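You operate a simulated robot arm through the tools that you are given. There is no shell and no other tool.

Carry out the task below with a simulated robot arm. There is one attempt and no reset: what you move stays moved.

## Task
Put the desk's pen and job card in its middle drawer, lock it and switch the round lamp off.
Fine: the card that lies on the desk top; leave the gauge on. Where these are worked on the way, their far stop is far enough and under half their travel is too little: middle drawer.

It is judged by the outcome, as a careful person would: the job done as asked, and still so three seconds after it is handed in. It fails if anything else is knocked over, pushed out of place, dropped, spilled or broken.

## Robot
A 7-joint arm with a three-finger gripper, fixed in place. Base frame: the origin is on the floor under the middle of its stand, x ahead of it, y to its left, z up; the work surface is at about z = 0.76. Units: m, rad, N and s.
It reaches about 1.342 m from its shoulder. Its first joint turns from -2.897 to 2.897 rad. Payload 2.69 kg.
The tool frame sits at the grasp point between the pads (the TCP): z along the fingers, y along the line on which they close. The tips reach 0.03 m beyond it. The gripper opens to 0.128 m; its body begins 0.117 m behind the TCP.
Orientation is that of the tool frame in the base frame, as a unit quaternion [x, y, z, w]. With the fingers straight down and closing along the base's y, the tool's x points along the base's -x, its y along +y and its z along -z.

## Interface
- The arm moves only by the tool servo_tool. Its argument "steps" is a list of rows, each a list of 7 numbers: the shift along the tool's x, y, z in m, then the turn, a rotation vector about the tool's x, y, z in rad, then the closure, from 0 (fully open) to 1 (shut). In form: [[tx, ty, tz, wx, wy, wz, fingers], ...]. A call has 1 to 20 rows; each row is the pose to reach, as a shift and turn from the pose commanded when the call began, along the tool's axes at that moment. Rows are played at 5 a second. More than 0.05 m and 0.15 rad between two rows, or a gripper value outside its range, and nothing of the call is played. A pose out of reach is approached as far as the arm can. The call stops where the force on the tool passes 70 N (or 10 N more than at its start, if that is more) or the arm is blocked; 0.2 s more then pass. The fingers move at their own pace (about 0.127 m/s each) and stop on an object; they squeeze with about 26 N. The grip force told is the motor's: it shows also when the fingers shut on nothing. Time passes only in rows, and 0.2 s behind the last, so rows that repeat a pose let the fingers close. The reply holds the time, the measured pose of the TCP, the force on the tool along the base axes, the opening and the grip force, in the units named above and with some noise, with the torque about the TCP (base axes, N m) and any sound that the robot's microphone picked up.
- Cameras (640 x 400 px; columns grow to the right, rows downward): "scene" is fixed at [0.049, -0.6502, 1.3047]; the picture's right is [0.45, -0.89, 0.00], its down [-0.50, -0.26, -0.82] and it looks along [0.74, 0.37, -0.57] (base axes); focal length 321 px, centre (320, 200). "wrist" rides on the gripper at [0.058, 0.054, -0.131] in the tool frame; the picture's right is [-0.68, 0.74, 0.00], its down [-0.62, -0.57, -0.55] and it looks along [-0.40, -0.37, 0.84] (tool axes); focal length 234 px, centre (320, 200).
- camera(camera): a new picture of that camera. The clock stands still meanwhile.
- lift_body(by): moves the trunk up (or, below 0, down) by that many m; the arm rides with it, the base frame stays. It gives what a move gives, with no picture.
- probe_pixels(camera, pixels): for up to 12 pixels [column, row] of the newest picture of that camera ("zoom" is the newest enlarged one), the place [x, y, z] in the base frame of the surface seen there, good to about 0.002 m. The clock stands still meanwhile.
- close_up(camera, box): a new picture of the part [left, top, right, bottom] of that camera's present view, enlarged. The clock stands still meanwhile.
- finish_job(): hands the job in; it is judged then, once.

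Open the gripper and draw the arm clear of the work before you hand the job in, unless the task says otherwise.

The tools are called after "Request:" as a command line: name --pt "numbers of a row" for each row, then --argument value for the rest, lists and objects as JSON in quotes. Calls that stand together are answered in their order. servo_tool: Moves the arm, as the interface text tells. Its arguments: {"type":"object","properties":{"steps":{"type":"array"}},"required":["steps"]} The other tools are called the same way: lift_body (by) moves the trunk up or down; camera (camera) takes a picture; probe_pixels (camera, pixels) gives the place of the surface under pixels of a picture; close_up (camera, box) takes an enlarged picture of a part of a camera's view; finish_job () hands the job in.

At the start:

```text
clock: 0.0
ee_pos: [0.627, -0.426, 1.0565]
tool_rot: [0.0, 1.0, 0.0, 0.0]
ft_force: [0.1, -1.3, 0.5]
ft_torque: [-0.02, -0.01, 0.0]
opening: 0.128
gripper_force: 0.0
trunk travel left (down, up): [-0.15, 0.2]
```

scene: 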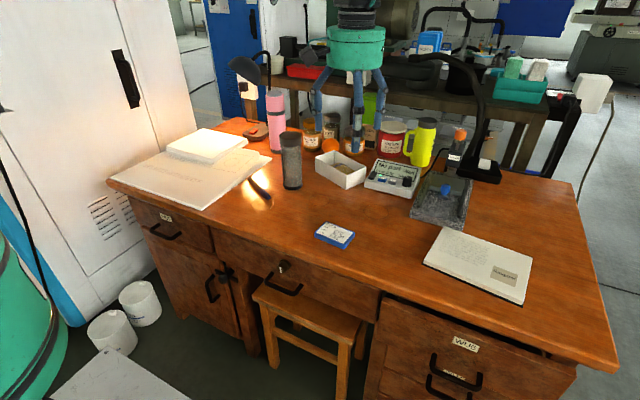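
wrist: 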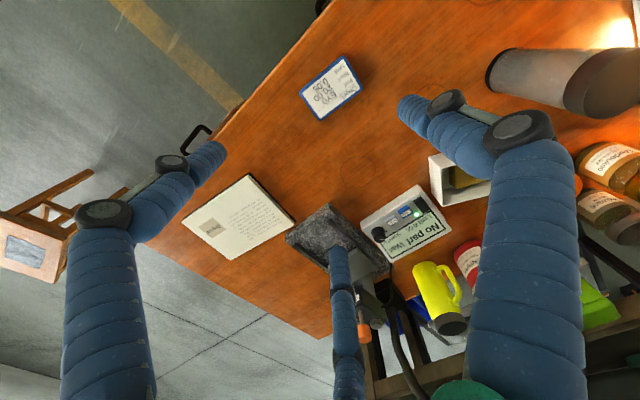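

I start by looking at the desk more closely: the card at about (335,235), the dark pen at about (260,187), the middle drawer's handle at (283,285), and the lamp at (250,70).

Request:
close_up --camera "scene" --box '[200, 120, 360, 220]'

Request:
close_up --camera "scene" --box '[220, 220, 380, 320]'

Request:
close_up --camera "scene" --box '[210, 40, 370, 140]'

Request:
close_up --camera "scene" --box '[360, 100, 560, 225]'

```text
4.00 times, centred on (280, 170) of scene
```

zoom: 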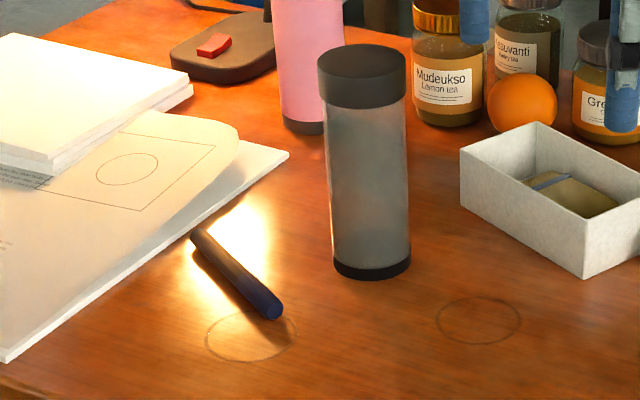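

```text
4.00 times, centred on (300, 270) of scene
```

zoom: 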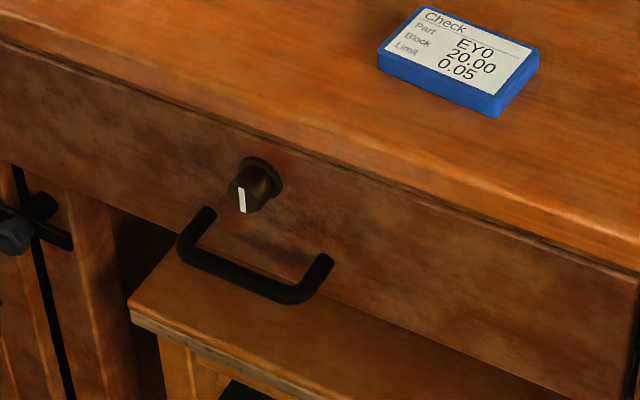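

```text
4.00 times, centred on (290, 90) of scene
```

zoom: 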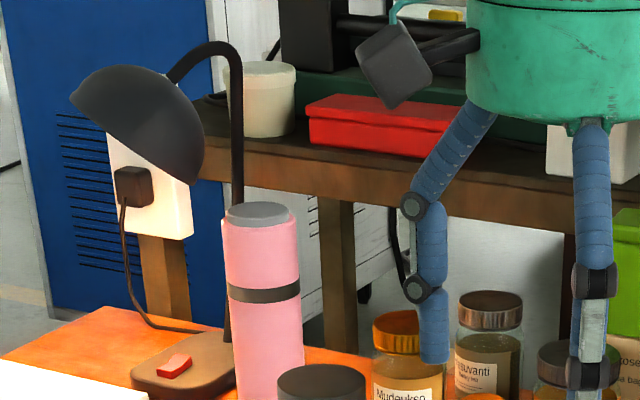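

```text
3.20 times, centred on (460, 162) of scene
```

zoom: 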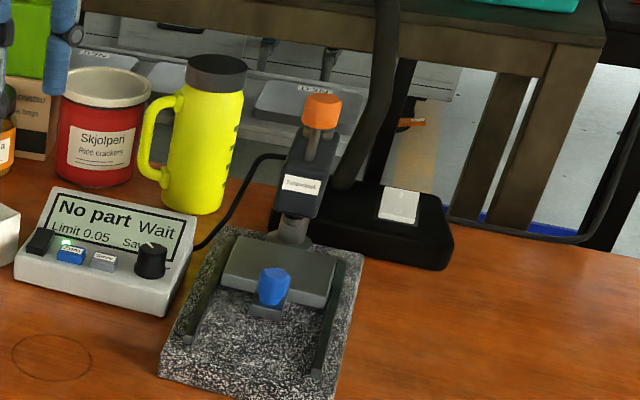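

I need to see both lamps' heads and the labels on the other drawers, so I zoom into those (410-500, 40-110) and the pedestals.

Request:
close_up --camera "scene" --box '[380, 30, 540, 130]'

Request:
close_up --camera "scene" --box '[360, 275, 560, 400]'

Request:
close_up --camera "scene" --box '[100, 180, 300, 305]'

Request:
close_up --camera "wrist" --box '[280, 160, 480, 285]'

Request:
close_up --camera "scene" --box '[410, 210, 570, 310]'

```text
4.00 times, centred on (460, 80) of scene
```

zoom: 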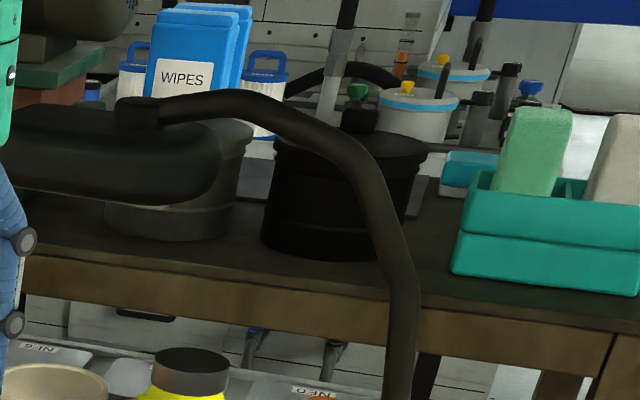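

```text
3.20 times, centred on (460, 338) of scene
```

zoom: 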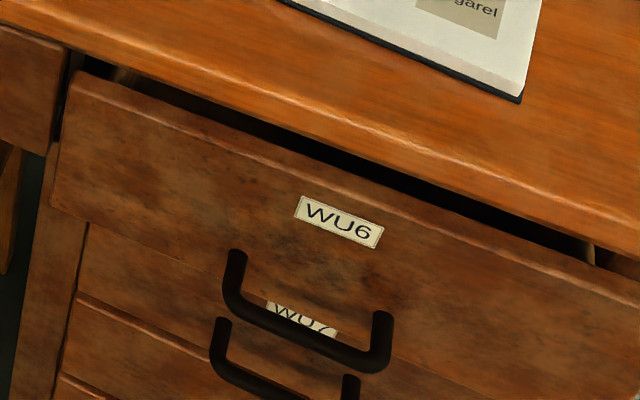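

```text
3.20 times, centred on (200, 242) of scene
```

zoom: 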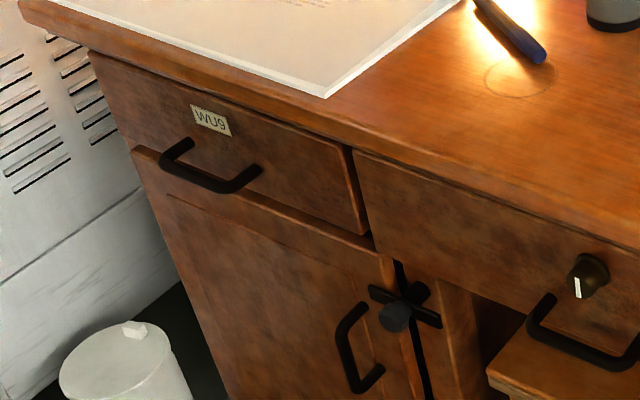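

```text
3.20 times, centred on (380, 222) of wrist
```

zoom: 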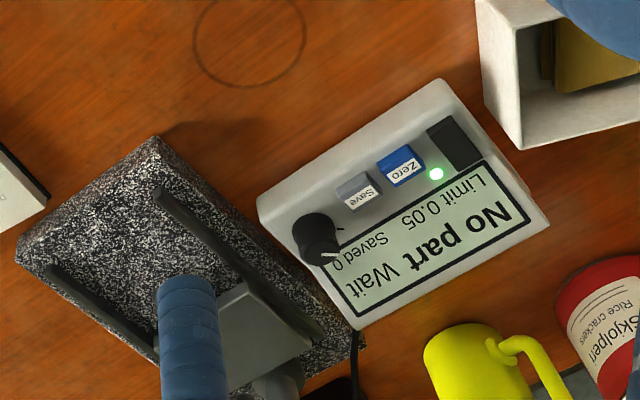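

```text
4.00 times, centred on (490, 260) of scene
```

zoom: 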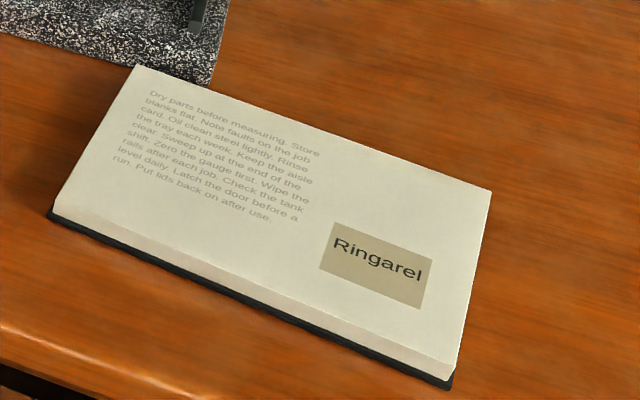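

The centre drawer has the knob lock (zoom marker points down), the domed lamp on the left is the lit round one with a red rocker on its base. I measure positions of the card, pen, drawer handle, knob, stool, and lamp switch.

Request:
close_up --camera "scene" --box '[220, 220, 380, 320]'

Request:
probe_pixels --camera "zoom" --pixels '[[255, 185], [240, 200], [265, 165], [208, 215], [183, 245], [235, 275], [290, 295], [325, 265], [300, 200], [100, 110], [500, 260], [620, 330]]'

Request:
probe_pixels --camera "zoom" --pixels '[[420, 8], [535, 52], [495, 105], [382, 55], [460, 50], [300, 130], [560, 200], [20, 45], [200, 330], [135, 300], [620, 270], [380, 340]]'

```text
4.00 times, centred on (300, 270) of scene
```

zoom: 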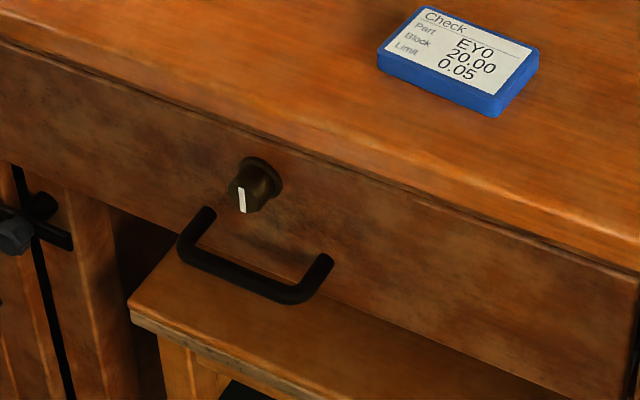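

```text
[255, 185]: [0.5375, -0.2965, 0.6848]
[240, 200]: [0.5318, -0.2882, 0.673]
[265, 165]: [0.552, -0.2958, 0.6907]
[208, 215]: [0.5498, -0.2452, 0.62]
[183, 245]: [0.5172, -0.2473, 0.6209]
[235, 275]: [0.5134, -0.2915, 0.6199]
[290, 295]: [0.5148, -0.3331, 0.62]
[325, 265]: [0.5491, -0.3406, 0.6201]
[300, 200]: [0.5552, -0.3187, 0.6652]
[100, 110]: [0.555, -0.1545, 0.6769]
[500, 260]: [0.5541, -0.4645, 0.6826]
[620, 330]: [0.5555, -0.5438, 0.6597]
```

```text
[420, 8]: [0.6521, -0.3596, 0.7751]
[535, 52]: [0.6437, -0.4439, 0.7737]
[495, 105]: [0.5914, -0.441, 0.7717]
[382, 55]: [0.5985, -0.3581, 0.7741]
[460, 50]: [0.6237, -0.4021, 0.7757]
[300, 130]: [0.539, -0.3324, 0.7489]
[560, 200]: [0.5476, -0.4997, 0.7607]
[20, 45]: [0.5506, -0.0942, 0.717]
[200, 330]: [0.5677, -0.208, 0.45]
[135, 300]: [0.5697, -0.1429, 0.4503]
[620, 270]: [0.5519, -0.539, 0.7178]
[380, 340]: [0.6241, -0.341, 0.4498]
```

The drawer face is at x≈0.555, its bar at z≈0.62, x≈0.517, the knob at (0.54,-0.296,0.684). Now I measure the pen, the lamp base and red rocker, and neighbours.

Request:
close_up --camera "scene" --box '[200, 120, 360, 220]'

Request:
probe_pixels --camera "zoom" --pixels '[[197, 238], [235, 272], [270, 305], [213, 46], [205, 50], [222, 40], [185, 62], [265, 60], [290, 155], [380, 60], [390, 270], [100, 180]]'

Request:
close_up --camera "scene" --box '[220, 40, 300, 90]'

Request:
probe_pixels --camera "scene" --pixels '[[245, 70], [232, 60], [260, 82], [268, 55], [270, 100], [290, 140], [345, 165], [265, 118], [254, 129], [190, 150], [330, 128], [270, 130]]'

```text
4.00 times, centred on (280, 170) of scene
```

zoom: 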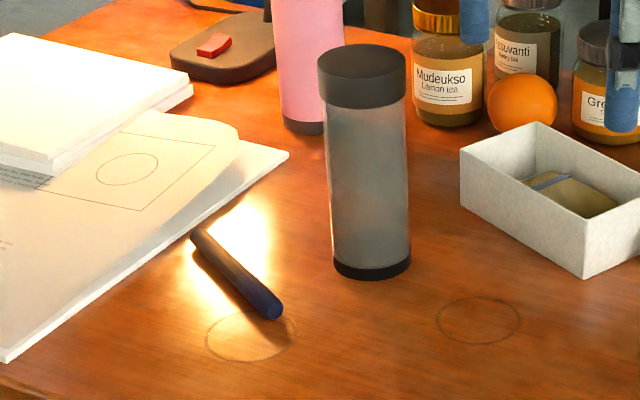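

```text
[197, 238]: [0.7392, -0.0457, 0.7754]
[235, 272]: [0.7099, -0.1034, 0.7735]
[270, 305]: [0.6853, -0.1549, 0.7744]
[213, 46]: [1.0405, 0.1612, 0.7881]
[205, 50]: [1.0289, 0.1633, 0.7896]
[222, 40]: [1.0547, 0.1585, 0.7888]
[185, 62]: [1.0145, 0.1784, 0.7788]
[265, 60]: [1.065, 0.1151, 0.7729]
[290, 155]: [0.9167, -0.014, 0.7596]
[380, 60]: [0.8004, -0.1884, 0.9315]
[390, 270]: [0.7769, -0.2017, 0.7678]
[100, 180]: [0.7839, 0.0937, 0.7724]
```

```text
8.00 times, centred on (260, 65) of scene
```

zoom: 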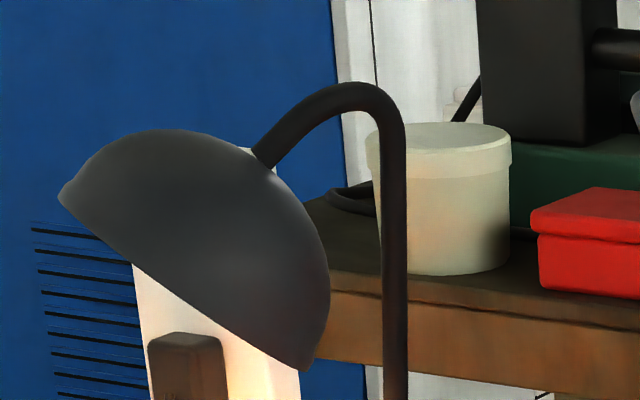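

```text
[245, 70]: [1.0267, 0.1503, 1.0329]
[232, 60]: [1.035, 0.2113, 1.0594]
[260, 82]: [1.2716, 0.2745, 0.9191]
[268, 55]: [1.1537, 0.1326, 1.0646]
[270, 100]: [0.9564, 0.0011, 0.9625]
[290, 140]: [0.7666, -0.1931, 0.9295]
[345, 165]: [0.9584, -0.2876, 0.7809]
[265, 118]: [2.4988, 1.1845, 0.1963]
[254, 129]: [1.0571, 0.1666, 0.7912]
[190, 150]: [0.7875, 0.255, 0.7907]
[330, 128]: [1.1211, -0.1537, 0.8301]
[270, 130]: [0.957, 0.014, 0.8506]
```

The pen runs from (0.74,-0.045) to (0.683,-0.16); the red rocker is at (1.04,0.16,0.789) under the shade. I zoom at my own gripper (around (350,80)) to learn the finger layout, and at the knob.

Request:
close_up --camera "scene" --box '[290, 0, 450, 170]'

Request:
close_up --camera "scene" --box '[268, 250, 308, 300]'

Request:
close_up --camera "scene" --box '[240, 115, 280, 140]'

```text
2.35 times, centred on (370, 85) of scene
```

zoom: 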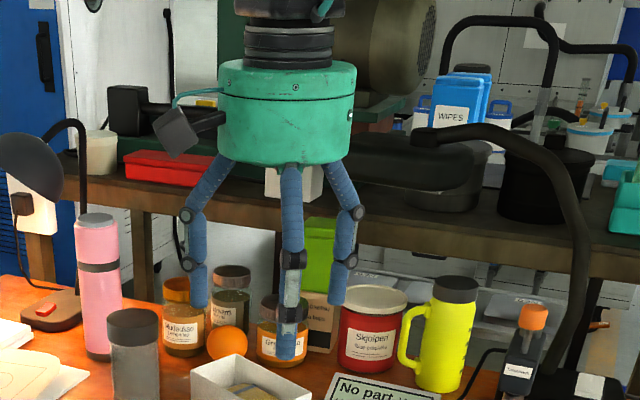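

```text
8.00 times, centred on (288, 275) of scene
```

zoom: 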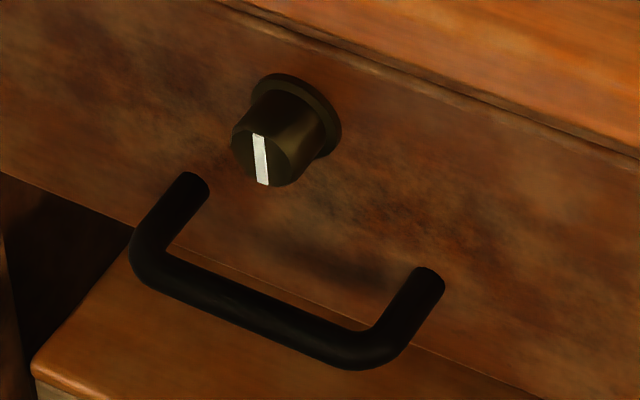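

```text
16.00 times, centred on (260, 128) of scene
```

zoom: 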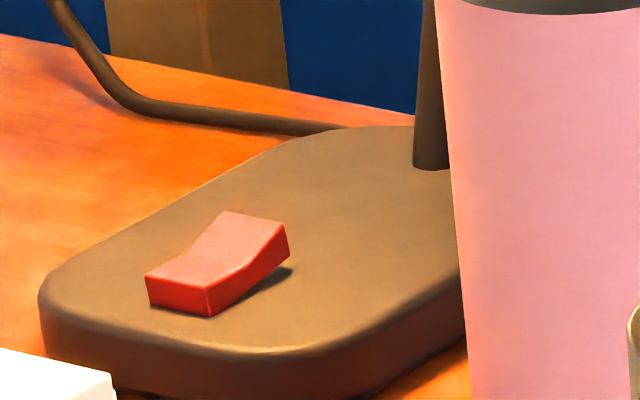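

The rocker's far end (zoom (255,215)) stands raised, the near end is pressed. I probe the rocker's heights and the knob's exact size.

Request:
probe_pixels --camera "zoom" --pixels '[[165, 278], [200, 283], [205, 258], [230, 225], [255, 215], [275, 228], [285, 240], [250, 250], [120, 250], [330, 250], [180, 305], [400, 150]]'

Request:
close_up --camera "scene" --box '[290, 0, 450, 170]'

Request:
probe_pixels --camera "zoom" --pixels '[[197, 298], [287, 350], [338, 298], [200, 180], [292, 190], [342, 190], [225, 110], [350, 110], [287, 150], [281, 350], [295, 350], [180, 135]]'

Request:
close_up --camera "scene" --box '[268, 250, 308, 275]'

Request:
probe_pixels --camera "zoom" --pixels '[[230, 260], [290, 290], [260, 235], [265, 330], [280, 150], [340, 270], [262, 300], [150, 360], [420, 330], [320, 60], [330, 30], [560, 230]]'

```text
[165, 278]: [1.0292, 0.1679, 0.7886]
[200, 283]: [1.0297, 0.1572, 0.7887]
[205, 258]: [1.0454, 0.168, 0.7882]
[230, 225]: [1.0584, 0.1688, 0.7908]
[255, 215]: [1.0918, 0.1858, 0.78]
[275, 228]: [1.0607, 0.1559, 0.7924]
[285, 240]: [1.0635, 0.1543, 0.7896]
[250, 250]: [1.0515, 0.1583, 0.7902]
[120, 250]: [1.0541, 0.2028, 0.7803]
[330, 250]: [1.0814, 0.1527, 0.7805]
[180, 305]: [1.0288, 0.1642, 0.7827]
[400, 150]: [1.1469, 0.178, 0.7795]
```

```text
2.35 times, centred on (370, 85) of scene
```

zoom: 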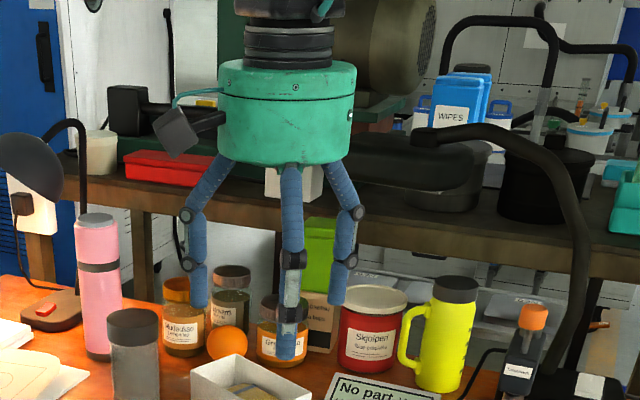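

```text
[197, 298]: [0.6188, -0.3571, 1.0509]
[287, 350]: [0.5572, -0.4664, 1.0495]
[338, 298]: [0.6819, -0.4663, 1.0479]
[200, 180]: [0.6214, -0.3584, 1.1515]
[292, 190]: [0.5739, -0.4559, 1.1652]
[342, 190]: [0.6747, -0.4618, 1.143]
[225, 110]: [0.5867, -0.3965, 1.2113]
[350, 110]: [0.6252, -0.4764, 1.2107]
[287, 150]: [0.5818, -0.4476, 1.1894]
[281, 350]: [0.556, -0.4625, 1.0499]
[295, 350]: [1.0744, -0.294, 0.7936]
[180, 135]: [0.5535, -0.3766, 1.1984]
```

```text
16.00 times, centred on (288, 262) of scene
```

zoom: 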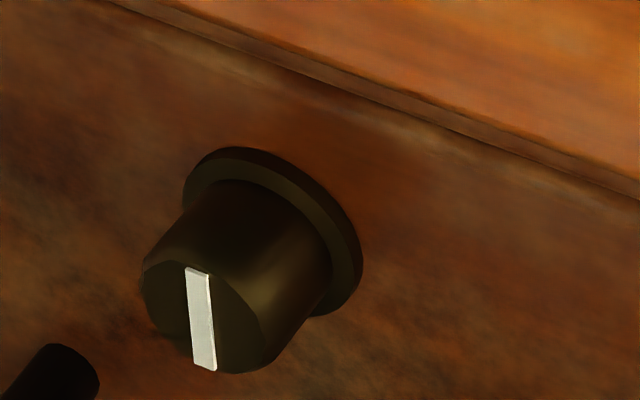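

```text
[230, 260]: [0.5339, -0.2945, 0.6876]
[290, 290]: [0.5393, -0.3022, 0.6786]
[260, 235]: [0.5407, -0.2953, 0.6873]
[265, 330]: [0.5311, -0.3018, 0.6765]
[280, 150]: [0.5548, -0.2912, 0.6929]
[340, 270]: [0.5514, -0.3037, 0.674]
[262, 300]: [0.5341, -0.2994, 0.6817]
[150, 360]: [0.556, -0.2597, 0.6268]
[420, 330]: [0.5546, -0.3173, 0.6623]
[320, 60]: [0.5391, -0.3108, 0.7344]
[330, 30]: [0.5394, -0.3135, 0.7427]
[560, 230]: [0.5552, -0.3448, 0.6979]
```

The gripper turns out to be a centric three-finger one (tips at +y, and at ±x,-y). I close it partly in free air to see how the fingers travel.

Request:
servo_tool --pt "0 0 0 0 0 0 0.5" --pt "0 0 0 0 0 0 0.5" --pt "0 0 0 0 0 0 0.5"

Request:
camera --camera "wrist"

Request:
close_up --camera "scene" --box '[290, 0, 450, 170]'

Request:
servo_tool --pt "0 0 0 0 0 0 1" --pt "0 0 0 0 0 0 1" --pt "0 0 0 0 0 0 1"

Request:
camera --camera "wrist"

Request:
close_up --camera "scene" --box '[290, 0, 450, 170]'

```text
clock: 0.8
ee_pos: [0.6276, -0.427, 1.0561]
tool_rot: [0.0, 1.0, 0.0, 0.0]
ft_force: [0.2, 0.7, 0.1]
ft_torque: [0.01, -0.02, 0.03]
opening: 0.0642
gripper_force: 0.0
trunk travel left (down, up): [-0.15, 0.2]
```

```text
taken
```

wrist: 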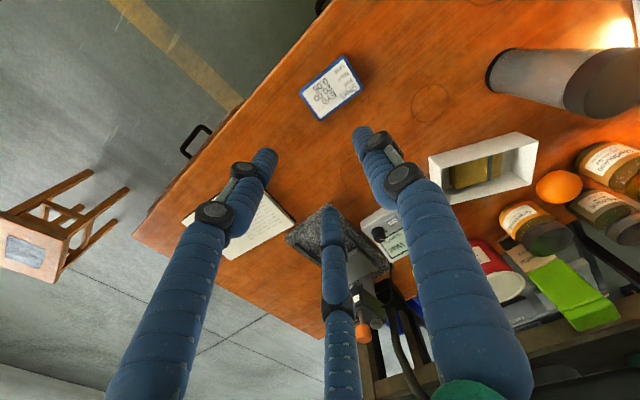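

```text
2.35 times, centred on (370, 85) of scene
```

zoom: 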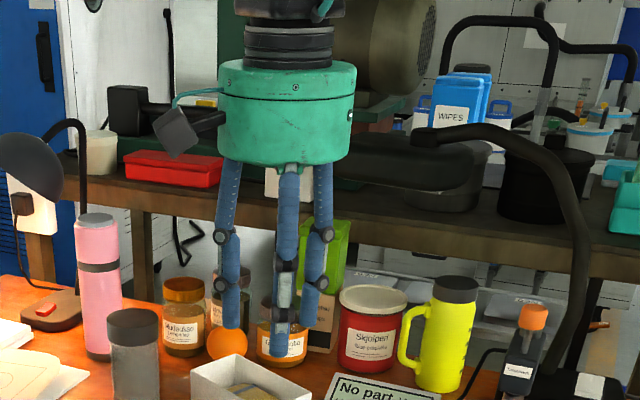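

```text
clock: 1.6
ee_pos: [0.6267, -0.4267, 1.0567]
tool_rot: [0.001, 1.0, -0.001, 0.0]
ft_force: [-0.1, 0.3, -0.5]
ft_torque: [0.0, 0.0, 0.01]
opening: 0.0024
gripper_force: 26.0
trunk travel left (down, up): [-0.15, 0.2]
```

```text
taken
```

wrist: 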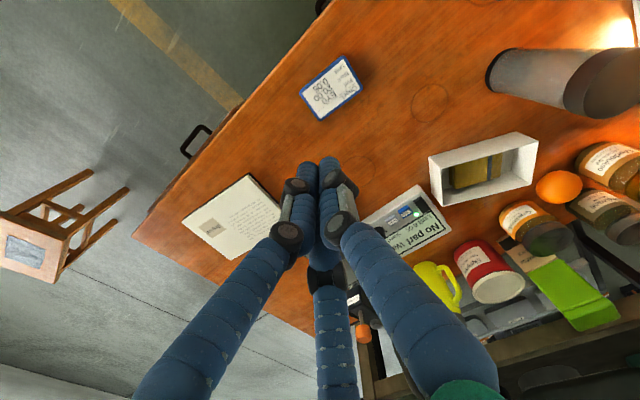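

```text
2.35 times, centred on (370, 85) of scene
```

zoom: 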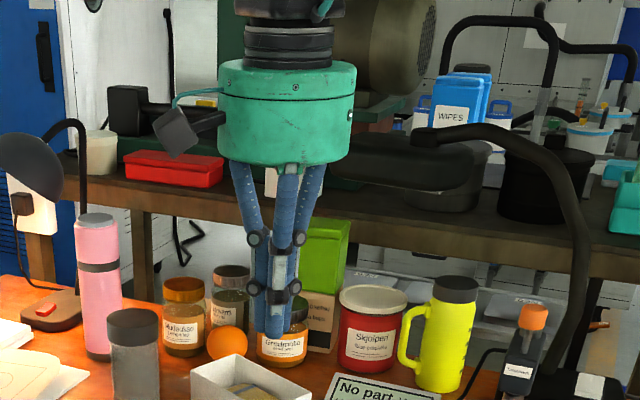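

The fingers close radially like a chuck, ideal for bar and knob. I now move in front of the drawer at height while turning the tool 90° so the single finger faces the drawer.

Request:
servo_tool --pt "0.019 0.012 0.0 0 0 0.142 0.6" --pt "0.038 0.024 0.0 0 0 0.285 0.6" --pt "0.057 0.036 0.0 0 0 0.428 0.6" --pt "0.076 0.048 0.0 0 0 0.571 0.6" --pt "0.095 0.06 0.0 0 0 0.714 0.6" --pt "0.114 0.072 0.02 0 0 0.857 0.6" --pt "0.133 0.084 0.04 0 0 1.0 0.6" --pt "0.152 0.098 0.06 0 0 1.142 0.6" --pt "0.171 0.11 0.08 0 0 1.285 0.6" --pt "0.19 0.122 0.1 0 0 1.428 0.6" --pt "0.207 0.134 0.107 0 0 1.5708 0.6"

Request:
camera --camera "scene"

Request:
camera --camera "wrist"

```text
clock: 4.0
ee_pos: [0.4214, -0.2914, 0.9509]
tool_rot: [0.707, 0.707, 0.0, 0.001]
ft_force: [1.1, -0.4, 0.3]
ft_torque: [0.02, 0.0, 0.02]
opening: 0.0514
gripper_force: 0.0
trunk travel left (down, up): [-0.15, 0.2]
```

```text
taken
```

scene: 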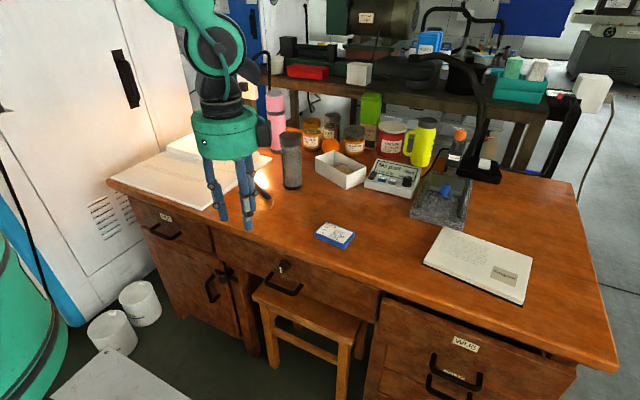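

```text
taken
```

wrist: 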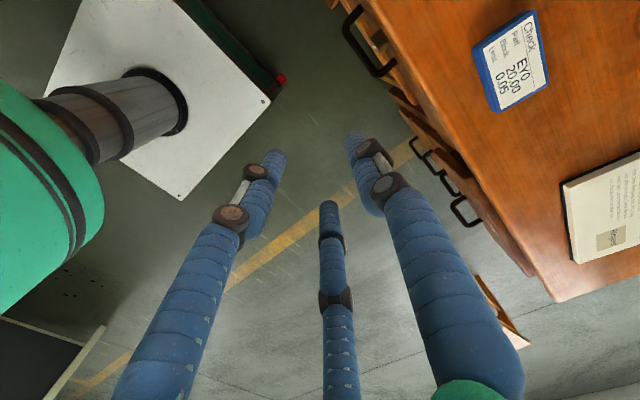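

Reached (0.421,-0.291,0.951) with the bar ahead and below. Next I descend to (0.439,-0.293,0.695) while tilting 45° toward the drawer.

Request:
servo_tool --pt "0 0.002 0.032 -0.098 0 0 0.7" --pt "0 0.004 0.064 -0.196 0 0 0.7" --pt "0 0.006 0.096 -0.294 0 0 0.74" --pt "0 0.008 0.128 -0.392 0 0 0.74" --pt "-0.001 0.01 0.16 -0.49 0 0 0.74" --pt "-0.001 0.012 0.192 -0.588 0 0 0.74" --pt "-0.001 0.015 0.224 -0.686 0 0 0.74" --pt "-0.0016 0.0174 0.256 -0.785 0 0 0.74"

Request:
camera --camera "scene"

Request:
camera --camera "wrist"

```text
clock: 5.8
ee_pos: [0.4351, -0.2919, 0.6944]
tool_rot: [0.653, 0.653, 0.27, 0.272]
ft_force: [-0.5, 0.1, 0.6]
ft_torque: [0.0, 0.07, 0.01]
opening: 0.0335
gripper_force: 0.0
trunk travel left (down, up): [-0.15, 0.2]
```

```text
taken
```

scene: 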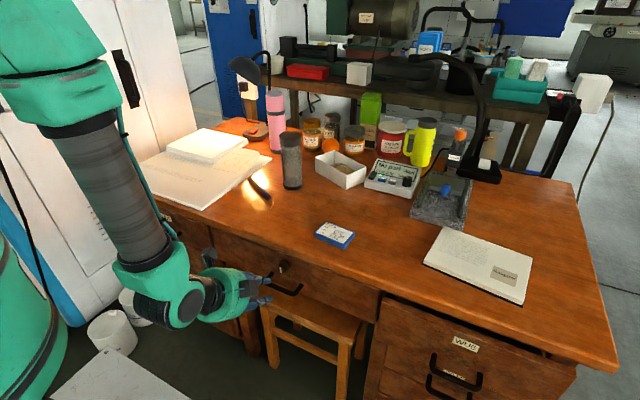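

```text
taken
```

wrist: 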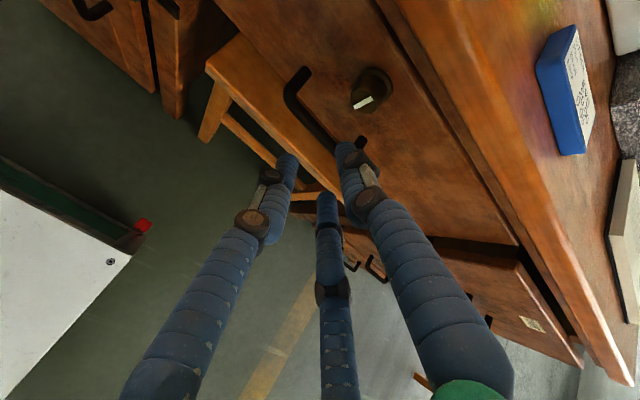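

The tool is now tilted at 45° just ahead of the bar (wrist view bar from (290,75) to (360,145)). I advance 7 cm along the fingers and look again.

Request:
servo_tool --pt "0 0.001 0.025 0 0 0 0.72" --pt "0 0.002 0.05 0 0 0 0.72" --pt "0 0.003 0.07 0 0 0 0.72" --pt "0 0.003 0.07 0 0 0 0.72"

Request:
close_up --camera "wrist" --box '[200, 40, 440, 190]'

Request:
close_up --camera "scene" --box '[180, 220, 340, 320]'

```text
clock: 6.8
ee_pos: [0.4888, -0.2927, 0.6452]
tool_rot: [0.653, 0.653, 0.27, 0.27]
ft_force: [-0.5, 0.0, 0.3]
ft_torque: [-0.02, 0.0, 0.0]
opening: 0.0359
gripper_force: 0.0
trunk travel left (down, up): [-0.15, 0.2]
```

```text
2.67 times, centred on (320, 115) of wrist
```

zoom: 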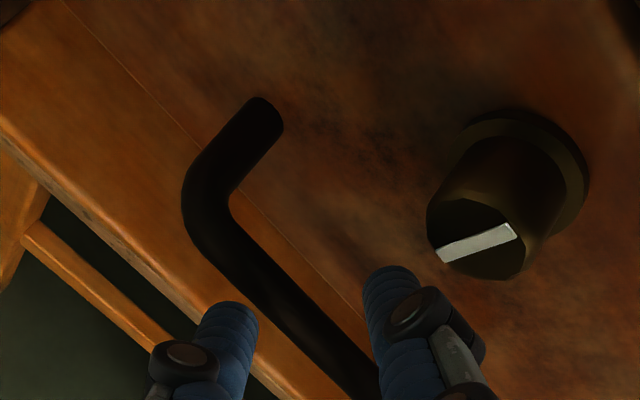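

```text
4.00 times, centred on (260, 270) of scene
```

zoom: 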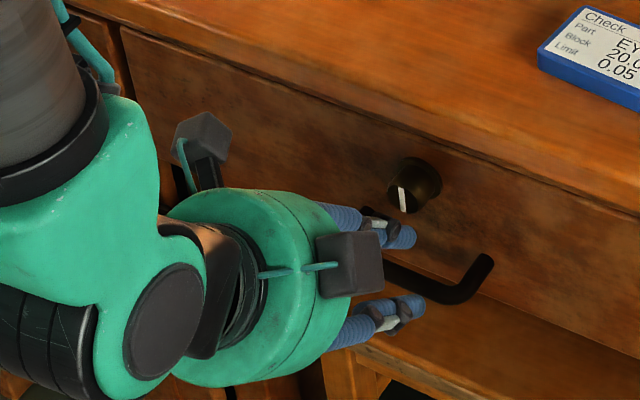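

The bar lies between the front finger (zoom (400,320)) and the rear ones. I advance the last 3 cm and close on it.

Request:
servo_tool --pt "0 0 0.015 0 0 0 0.72" --pt "0 0 0.03 0 0 0 0.72" --pt "0 0 0.03 0 0 0 0.72"

Request:
close_up --camera "wrist" --box '[200, 40, 440, 190]'

Request:
close_up --camera "scene" --box '[180, 220, 340, 320]'

```text
clock: 7.6
ee_pos: [0.5092, -0.2896, 0.6222]
tool_rot: [0.654, 0.653, 0.27, 0.269]
ft_force: [-21.4, -3.3, -15.6]
ft_torque: [-0.46, 0.31, 0.25]
opening: 0.0417
gripper_force: 3.4
trunk travel left (down, up): [-0.15, 0.2]
```

```text
2.67 times, centred on (320, 115) of wrist
```

zoom: 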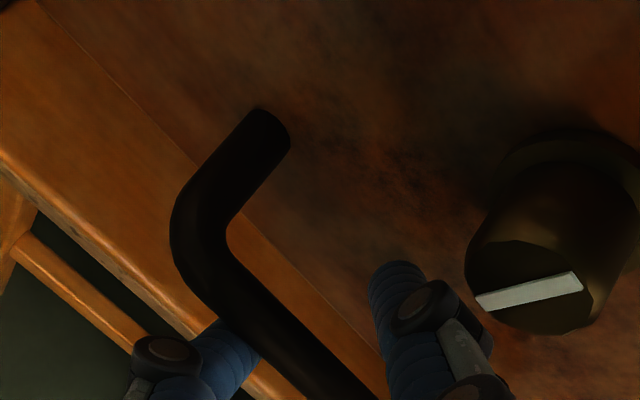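

```text
4.00 times, centred on (260, 270) of scene
```

zoom: 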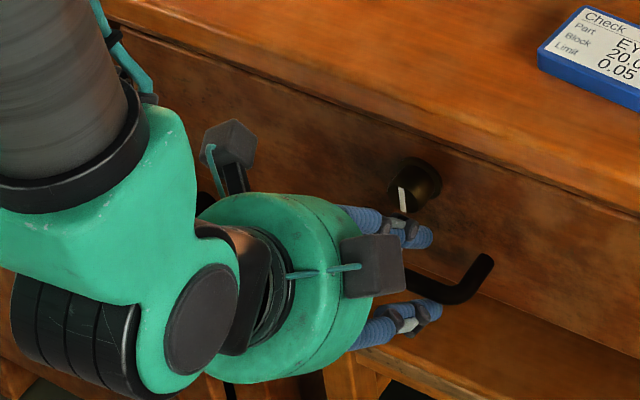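

The front finger touches the drawer face lightly (21 N), with the bar between the fingers. I back off 4 mm and close on the bar.

Request:
servo_tool --pt "0 -0.002 -0.004 0 0 0 0.8" --pt "0 -0.002 -0.004 0 0 0 1.0" --pt "0 -0.002 -0.004 0 0 0 1.0" --pt "0 -0.002 -0.004 0 0 0 1.0"

Request:
close_up --camera "wrist" --box '[200, 40, 440, 190]'

```text
clock: 8.6
ee_pos: [0.5049, -0.2884, 0.6236]
tool_rot: [0.654, 0.654, 0.271, 0.268]
ft_force: [-21.7, 24.6, -31.1]
ft_torque: [0.02, 0.61, 1.19]
opening: 0.0211
gripper_force: 45.7
trunk travel left (down, up): [-0.15, 0.2]
```

```text
2.67 times, centred on (320, 115) of wrist
```

zoom: 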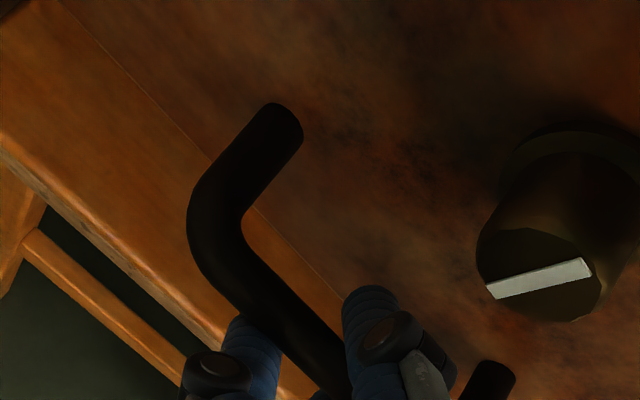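

The bar is gripped (opening 21 mm). I pull straight along -x by 5 cm in small steps to see whether the drawer is free.

Request:
servo_tool --pt "0 -0.007 -0.007 0 0 0 1" --pt "0 -0.014 -0.014 0 0 0 1" --pt "0 -0.021 -0.021 0 0 0 1" --pt "0 -0.028 -0.028 0 0 0 1" --pt "0 -0.035 -0.035 0 0 0 1"

Request:
camera --camera "scene"

```text
clock: 9.8
ee_pos: [0.4562, -0.2938, 0.6246]
tool_rot: [0.653, 0.654, 0.27, 0.27]
ft_force: [-3.5, 29.5, -23.1]
ft_torque: [0.13, 0.43, 1.02]
opening: 0.0213
gripper_force: 44.3
trunk travel left (down, up): [-0.15, 0.2]
```

```text
taken
```

scene: 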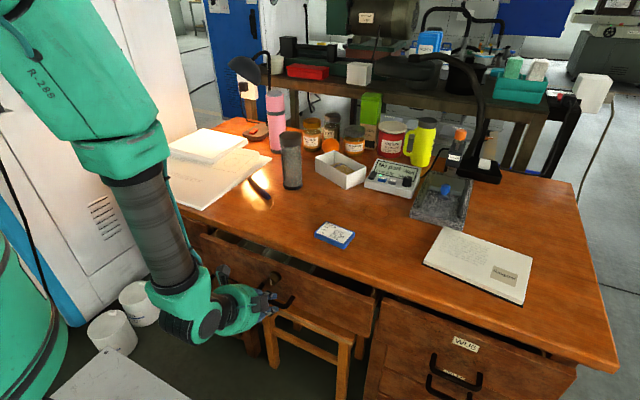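

The drawer moves freely — it is unlocked with the marker pointing down. I continue pulling another 12 cm.

Request:
servo_tool --pt "0 -0.014 -0.014 0 0 0 1" --pt "0 -0.028 -0.028 0 0 0 1" --pt "0 -0.042 -0.042 0 0 0 1" --pt "0 -0.056 -0.056 0 0 0 1" --pt "0 -0.07 -0.07 0 0 0 1" --pt "0 -0.084 -0.084 0 0 0 1"

Request:
camera --camera "scene"

Request:
camera --camera "wrist"

```text
clock: 11.2
ee_pos: [0.3375, -0.2937, 0.6264]
tool_rot: [0.654, 0.653, 0.271, 0.27]
ft_force: [-1.7, 20.1, -14.0]
ft_torque: [0.43, 0.3, 1.2]
opening: 0.0211
gripper_force: 45.1
trunk travel left (down, up): [-0.15, 0.2]
```

```text
taken
```

scene: 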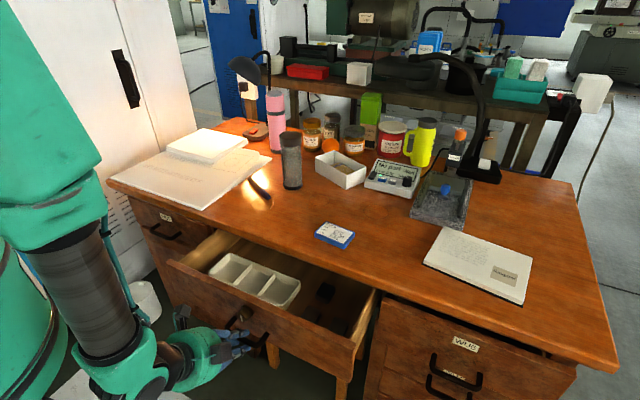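

```text
taken
```

wrist: 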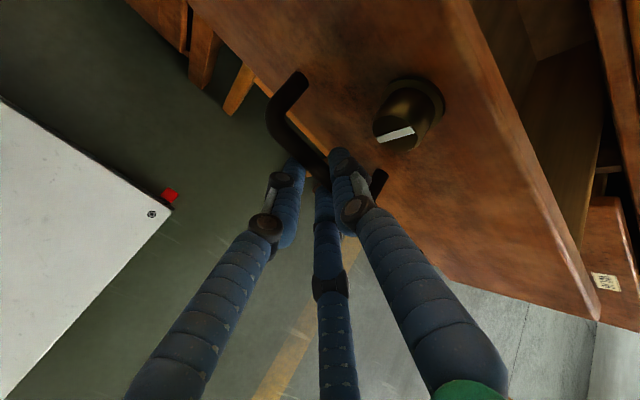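

The drawer is about 17 cm open; a white tray and other items are inside. I keep pulling carefully toward its far stop.

Request:
servo_tool --pt "0 -0.01 -0.01 0 0 0 1" --pt "0 -0.02 -0.02 0 0 0 1" --pt "0 -0.03 -0.03 0 0 0 1" --pt "0 -0.04 -0.04 0 0 0 1" --pt "0 -0.05 -0.05 0 0 0 1" --pt "0 -0.06 -0.06 0 0 0 1"

Request:
camera --camera "scene"

Request:
camera --camera "wrist"

```text
clock: 12.6
ee_pos: [0.2531, -0.2936, 0.6253]
tool_rot: [0.654, 0.653, 0.271, 0.269]
ft_force: [-3.0, 15.6, -35.2]
ft_torque: [-0.24, 0.58, 0.86]
opening: 0.0211
gripper_force: 45.2
trunk travel left (down, up): [-0.15, 0.2]
```

```text
taken
```

scene: 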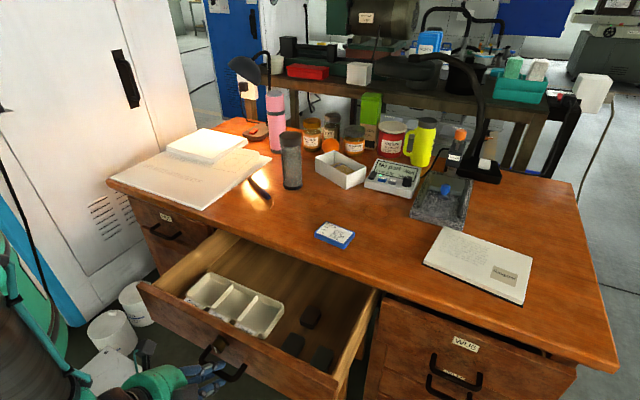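

```text
taken
```

wrist: 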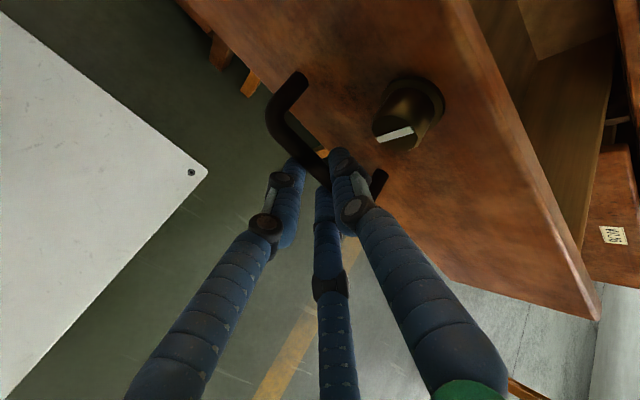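

Now 25 cm open with a tray and some black blocks inside. I pull a little more to look for the stop, watching the force.

Request:
servo_tool --pt "0 -0.007 -0.007 0 0 0 1" --pt "0 -0.014 -0.014 0 0 0 1" --pt "0 -0.021 -0.021 0 0 0 1" --pt "0 -0.028 -0.028 0 0 0 1" --pt "0 -0.035 -0.035 0 0 0 1"

Request:
camera --camera "scene"

```text
clock: 13.8
ee_pos: [0.2037, -0.2944, 0.6254]
tool_rot: [0.654, 0.653, 0.27, 0.269]
ft_force: [-2.0, 12.2, -64.3]
ft_torque: [-0.71, 1.01, 0.55]
opening: 0.021
gripper_force: 45.1
trunk travel left (down, up): [-0.15, 0.2]
```

```text
taken
```

scene: 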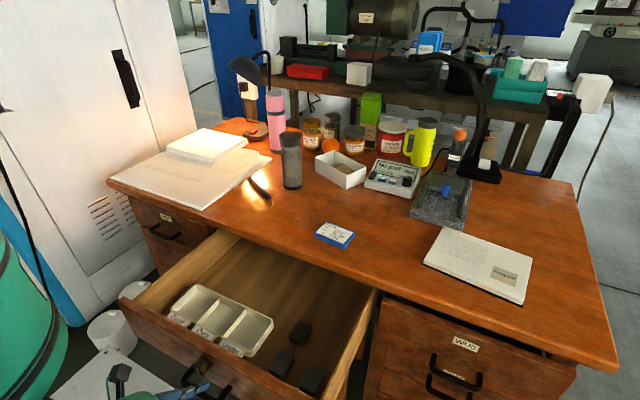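

The vertical force has built up to 64 N, so I stop at 30 cm open. I ease 4 mm down, open the fingers, and back out along the tool.

Request:
servo_tool --pt "0 -0.003 0.003 0 0 0 1" --pt "0 -0.003 0.003 0 0 0 0.72" --pt "0 -0.003 0.003 0 0 0 0.7" --pt "0 -0.003 0.003 0 0 0 0.7"

Request:
camera --camera "wrist"

```text
clock: 14.8
ee_pos: [0.2026, -0.2946, 0.6226]
tool_rot: [0.653, 0.653, 0.272, 0.271]
ft_force: [0.7, -1.4, 0.3]
ft_torque: [0.0, 0.01, 0.0]
opening: 0.0383
gripper_force: 0.1
trunk travel left (down, up): [-0.15, 0.2]
```

```text
taken
```

wrist: 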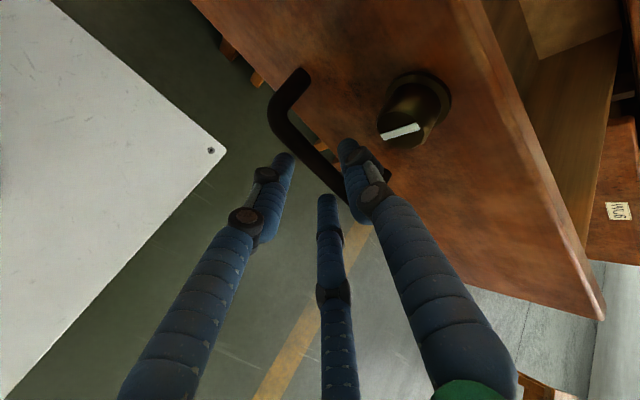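

Free of load now. I back out 6 cm along the tool, then rise.

Request:
servo_tool --pt "0 0 -0.02 0 0 0 0.7" --pt "0 0 -0.04 0 0 0 0.7" --pt "0 0 -0.06 0 0 0 0.7" --pt "0 0.02 -0.08 0 0 0 0.7" --pt "0 0.045 -0.105 0 0 0 0.7" --pt "0 0.07 -0.13 0 0 0 0.7" --pt "0 0.1 -0.16 0 0 0 0.7" --pt "0 0.13 -0.19 0 0 0 0.7" --pt "0 0.16 -0.22 0 0 0 0.7"

Request:
camera --camera "scene"

```text
clock: 16.8
ee_pos: [0.1589, -0.2946, 0.8906]
tool_rot: [0.654, 0.652, 0.272, 0.27]
ft_force: [0.2, 0.0, 0.8]
ft_torque: [0.02, -0.01, 0.0]
opening: 0.0383
gripper_force: 0.0
trunk travel left (down, up): [-0.15, 0.2]
```

```text
taken
```

scene: 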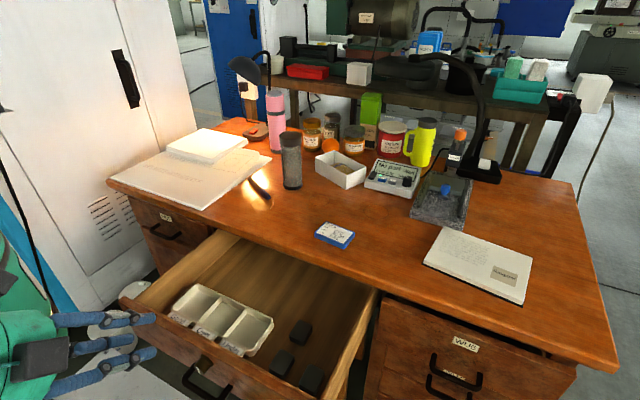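

I'm clear. Now I look into the drawer and measure the free floor space, the tray, and the black blocks.

Request:
close_up --camera "scene" --box '[110, 220, 390, 395]'

Request:
probe_pixels --camera "scene" --pixels '[[250, 270], [290, 290], [330, 310], [200, 292], [272, 322], [235, 352], [178, 315], [301, 328], [283, 362], [312, 378], [210, 265], [345, 330]]'

Request:
probe_pixels --camera "scene" --pixels '[[120, 300], [230, 235], [340, 385], [378, 295], [270, 330], [240, 260], [310, 300], [200, 310], [240, 325], [150, 315], [260, 390], [195, 370]]'

```text
2.29 times, centred on (250, 308) of scene
```

zoom: 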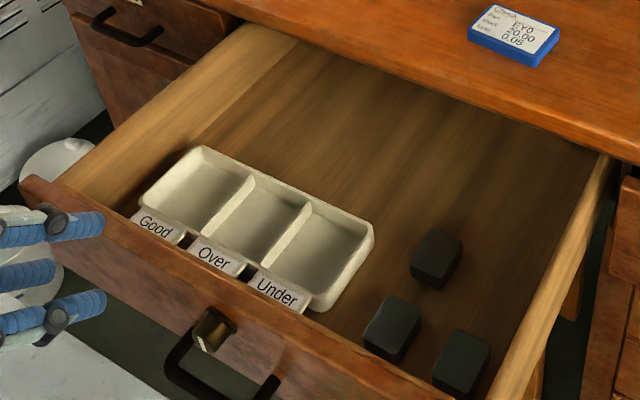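

```text
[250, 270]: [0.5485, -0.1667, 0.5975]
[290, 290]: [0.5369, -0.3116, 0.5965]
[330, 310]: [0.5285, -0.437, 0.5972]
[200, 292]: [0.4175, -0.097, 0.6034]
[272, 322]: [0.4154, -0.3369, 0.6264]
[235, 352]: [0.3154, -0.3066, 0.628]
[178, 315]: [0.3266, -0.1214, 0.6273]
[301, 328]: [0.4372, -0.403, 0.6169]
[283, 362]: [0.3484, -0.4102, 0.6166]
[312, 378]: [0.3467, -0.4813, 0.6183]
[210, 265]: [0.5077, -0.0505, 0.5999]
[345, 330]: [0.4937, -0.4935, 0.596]
```

```text
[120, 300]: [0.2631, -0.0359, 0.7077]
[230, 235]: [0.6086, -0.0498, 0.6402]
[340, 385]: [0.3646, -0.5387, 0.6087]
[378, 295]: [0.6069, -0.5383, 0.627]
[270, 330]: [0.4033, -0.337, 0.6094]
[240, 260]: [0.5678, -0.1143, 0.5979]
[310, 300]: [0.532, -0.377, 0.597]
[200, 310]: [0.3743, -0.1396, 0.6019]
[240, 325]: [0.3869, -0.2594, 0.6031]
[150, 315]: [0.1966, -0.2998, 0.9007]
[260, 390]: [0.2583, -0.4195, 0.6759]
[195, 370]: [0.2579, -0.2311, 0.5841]
```

There is free drawer floor (z≈0.597) behind the tray for x 0.42–0.53, y -0.07…-0.37. I probe my own hand at (40,360), (20,345) etc. to know what sticks out from its body.

Request:
close_up --camera "scene" --box '[0, 230, 160, 400]'

Request:
probe_pixels --camera "scene" --pixels '[[30, 350], [55, 345], [68, 340], [40, 370], [10, 340], [5, 370], [30, 325], [55, 320], [20, 395], [90, 318], [150, 318], [110, 345]]'

```text
2.35 times, centred on (80, 315) of scene
```

zoom: 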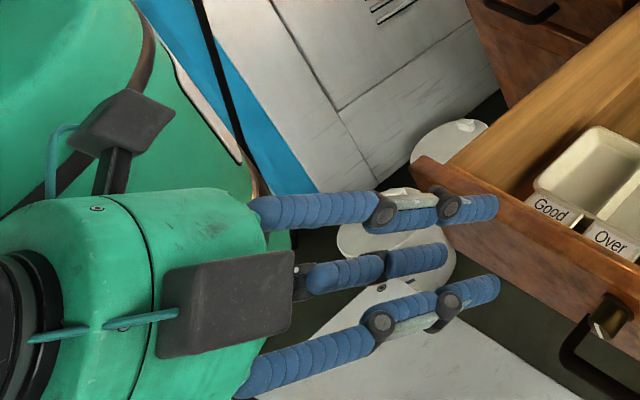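

```text
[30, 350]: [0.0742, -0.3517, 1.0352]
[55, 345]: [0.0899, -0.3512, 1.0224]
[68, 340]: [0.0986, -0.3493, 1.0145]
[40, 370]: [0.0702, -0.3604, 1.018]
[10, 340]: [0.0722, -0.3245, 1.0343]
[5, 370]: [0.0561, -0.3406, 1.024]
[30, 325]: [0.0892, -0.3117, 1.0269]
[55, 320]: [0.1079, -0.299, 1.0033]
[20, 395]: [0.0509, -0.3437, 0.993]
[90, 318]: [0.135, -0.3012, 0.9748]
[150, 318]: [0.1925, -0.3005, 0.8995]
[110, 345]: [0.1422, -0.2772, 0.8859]
```

Both boxes on the hand sit on its tool +y side, so for working near the desk edge I want tool +y toward the robot. I first untilt and rise over the open drawer.

Request:
servo_tool --pt "0 0.035 0.016 0.098 0 0 0.5" --pt "0 0.07 0.032 0.196 0 0 0.4" --pt "0 0.105 0.048 0.294 0 0 0.3" --pt "0 0.14 0.064 0.392 0 0 0.3" --pt "0 0.175 0.08 0.49 0 0 0.3" --pt "0 0.21 0.096 0.588 0 0 0.3" --pt "0 0.245 0.112 0.686 0 0 0.3" --pt "0 0.283 0.127 0.785 0 0 0.3"

```text
clock: 18.6
ee_pos: [0.4496, -0.2943, 1.0015]
tool_rot: [0.706, 0.708, -0.001, -0.001]
ft_force: [0.6, 0.4, -1.2]
ft_torque: [0.03, -0.02, 0.01]
opening: 0.0896
gripper_force: 0.1
trunk travel left (down, up): [-0.15, 0.2]
```

Vertical again at (0.45,-0.294,1.0). Now I rotate the hand about half a turn counter-clockwise while moving toward the card.

Request:
servo_tool --pt "-0.005 0.008 0 0 0 -0.14 0.3" --pt "-0.01 0.016 0 0 0 -0.28 0.3" --pt "-0.015 0.024 0 0 0 -0.42 0.3" --pt "-0.02 0.032 0 0 0 -0.56 0.3" --pt "-0.025 0.04 0 0 0 -0.7 0.3" --pt "-0.03 0.048 0 0 0 -0.84 0.3" --pt "-0.035 0.056 0 0 0 -0.98 0.3" --pt "-0.04 0.064 0 0 0 -1.12 0.3" --pt "-0.045 0.072 0 0 0 -1.26 0.3" --pt "-0.05 0.08 0 0 0 -1.4 0.3" --pt "-0.055 0.088 0 0 0 -1.54 0.3" --pt "-0.06 0.096 0 0 0 -1.68 0.3" --pt "-0.065 0.104 0 0 0 -1.82 0.3" --pt "-0.07 0.112 0 0 0 -1.96 0.3" --pt "-0.075 0.12 0 0 0 -2.1 0.3" --pt "-0.08 0.128 0 0 0 -2.24 0.3" --pt "-0.085 0.136 0 0 0 -2.38 0.3" --pt "-0.09 0.144 0 0 0 -2.52 0.3" --pt "-0.095 0.152 0 0 0 -2.66 0.3" --pt "-0.1 0.16 0 0 0 -2.8 0.3"

```text
clock: 22.8
ee_pos: [0.6119, -0.3926, 0.9997]
tool_rot: [-0.577, 0.816, 0.0, 0.0]
ft_force: [0.1, -0.2, 0.3]
ft_torque: [-0.02, 0.0, 0.0]
opening: 0.0896
gripper_force: 0.0
trunk travel left (down, up): [-0.15, 0.2]
```

Position (0.612,-0.393,1.0). For the card it's best to pinch its long sides with the two rear fingers, so I turn back 75° (tool y along the card's length) and descend to z≈0.90 above it.

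Request:
servo_tool --pt "-0.0005 -0.001 0.01 0 0 0.131 0.2" --pt "-0.001 -0.002 0.02 0 0 0.262 0.2" --pt "-0.0015 -0.003 0.03 0 0 0.393 0.2" --pt "-0.002 -0.004 0.04 0 0 0.524 0.2" --pt "-0.0025 -0.005 0.05 0 0 0.655 0.2" --pt "-0.003 -0.006 0.06 0 0 0.786 0.2" --pt "-0.004 -0.007 0.07 0 0 0.917 0.2" --pt "-0.0045 -0.008 0.08 0 0 1.048 0.2" --pt "-0.005 -0.0085 0.09 0 0 1.179 0.2" --pt "-0.0055 -0.0091 0.1 0 0 1.309 0.2"

Request:
camera --camera "wrist"

Request:
close_up --camera "scene" --box '[240, 130, 440, 255]'

```text
clock: 25.0
ee_pos: [0.6209, -0.3912, 0.9]
tool_rot: [0.04, 0.999, 0.0, -0.001]
ft_force: [0.4, -0.9, -1.1]
ft_torque: [0.0, 0.04, 0.02]
opening: 0.1023
gripper_force: 0.0
trunk travel left (down, up): [-0.15, 0.2]
```

```text
taken
```

wrist: 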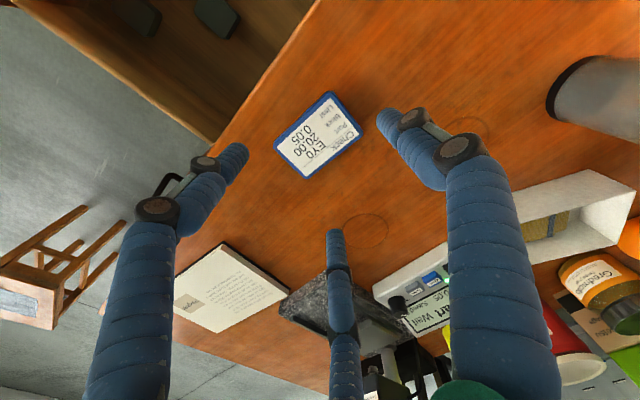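

```text
3.20 times, centred on (340, 192) of scene
```

zoom: 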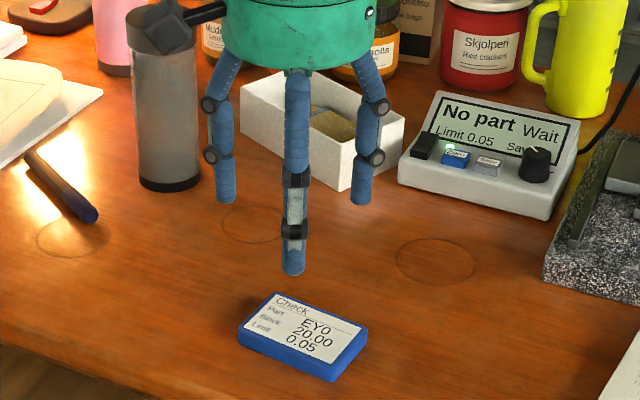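

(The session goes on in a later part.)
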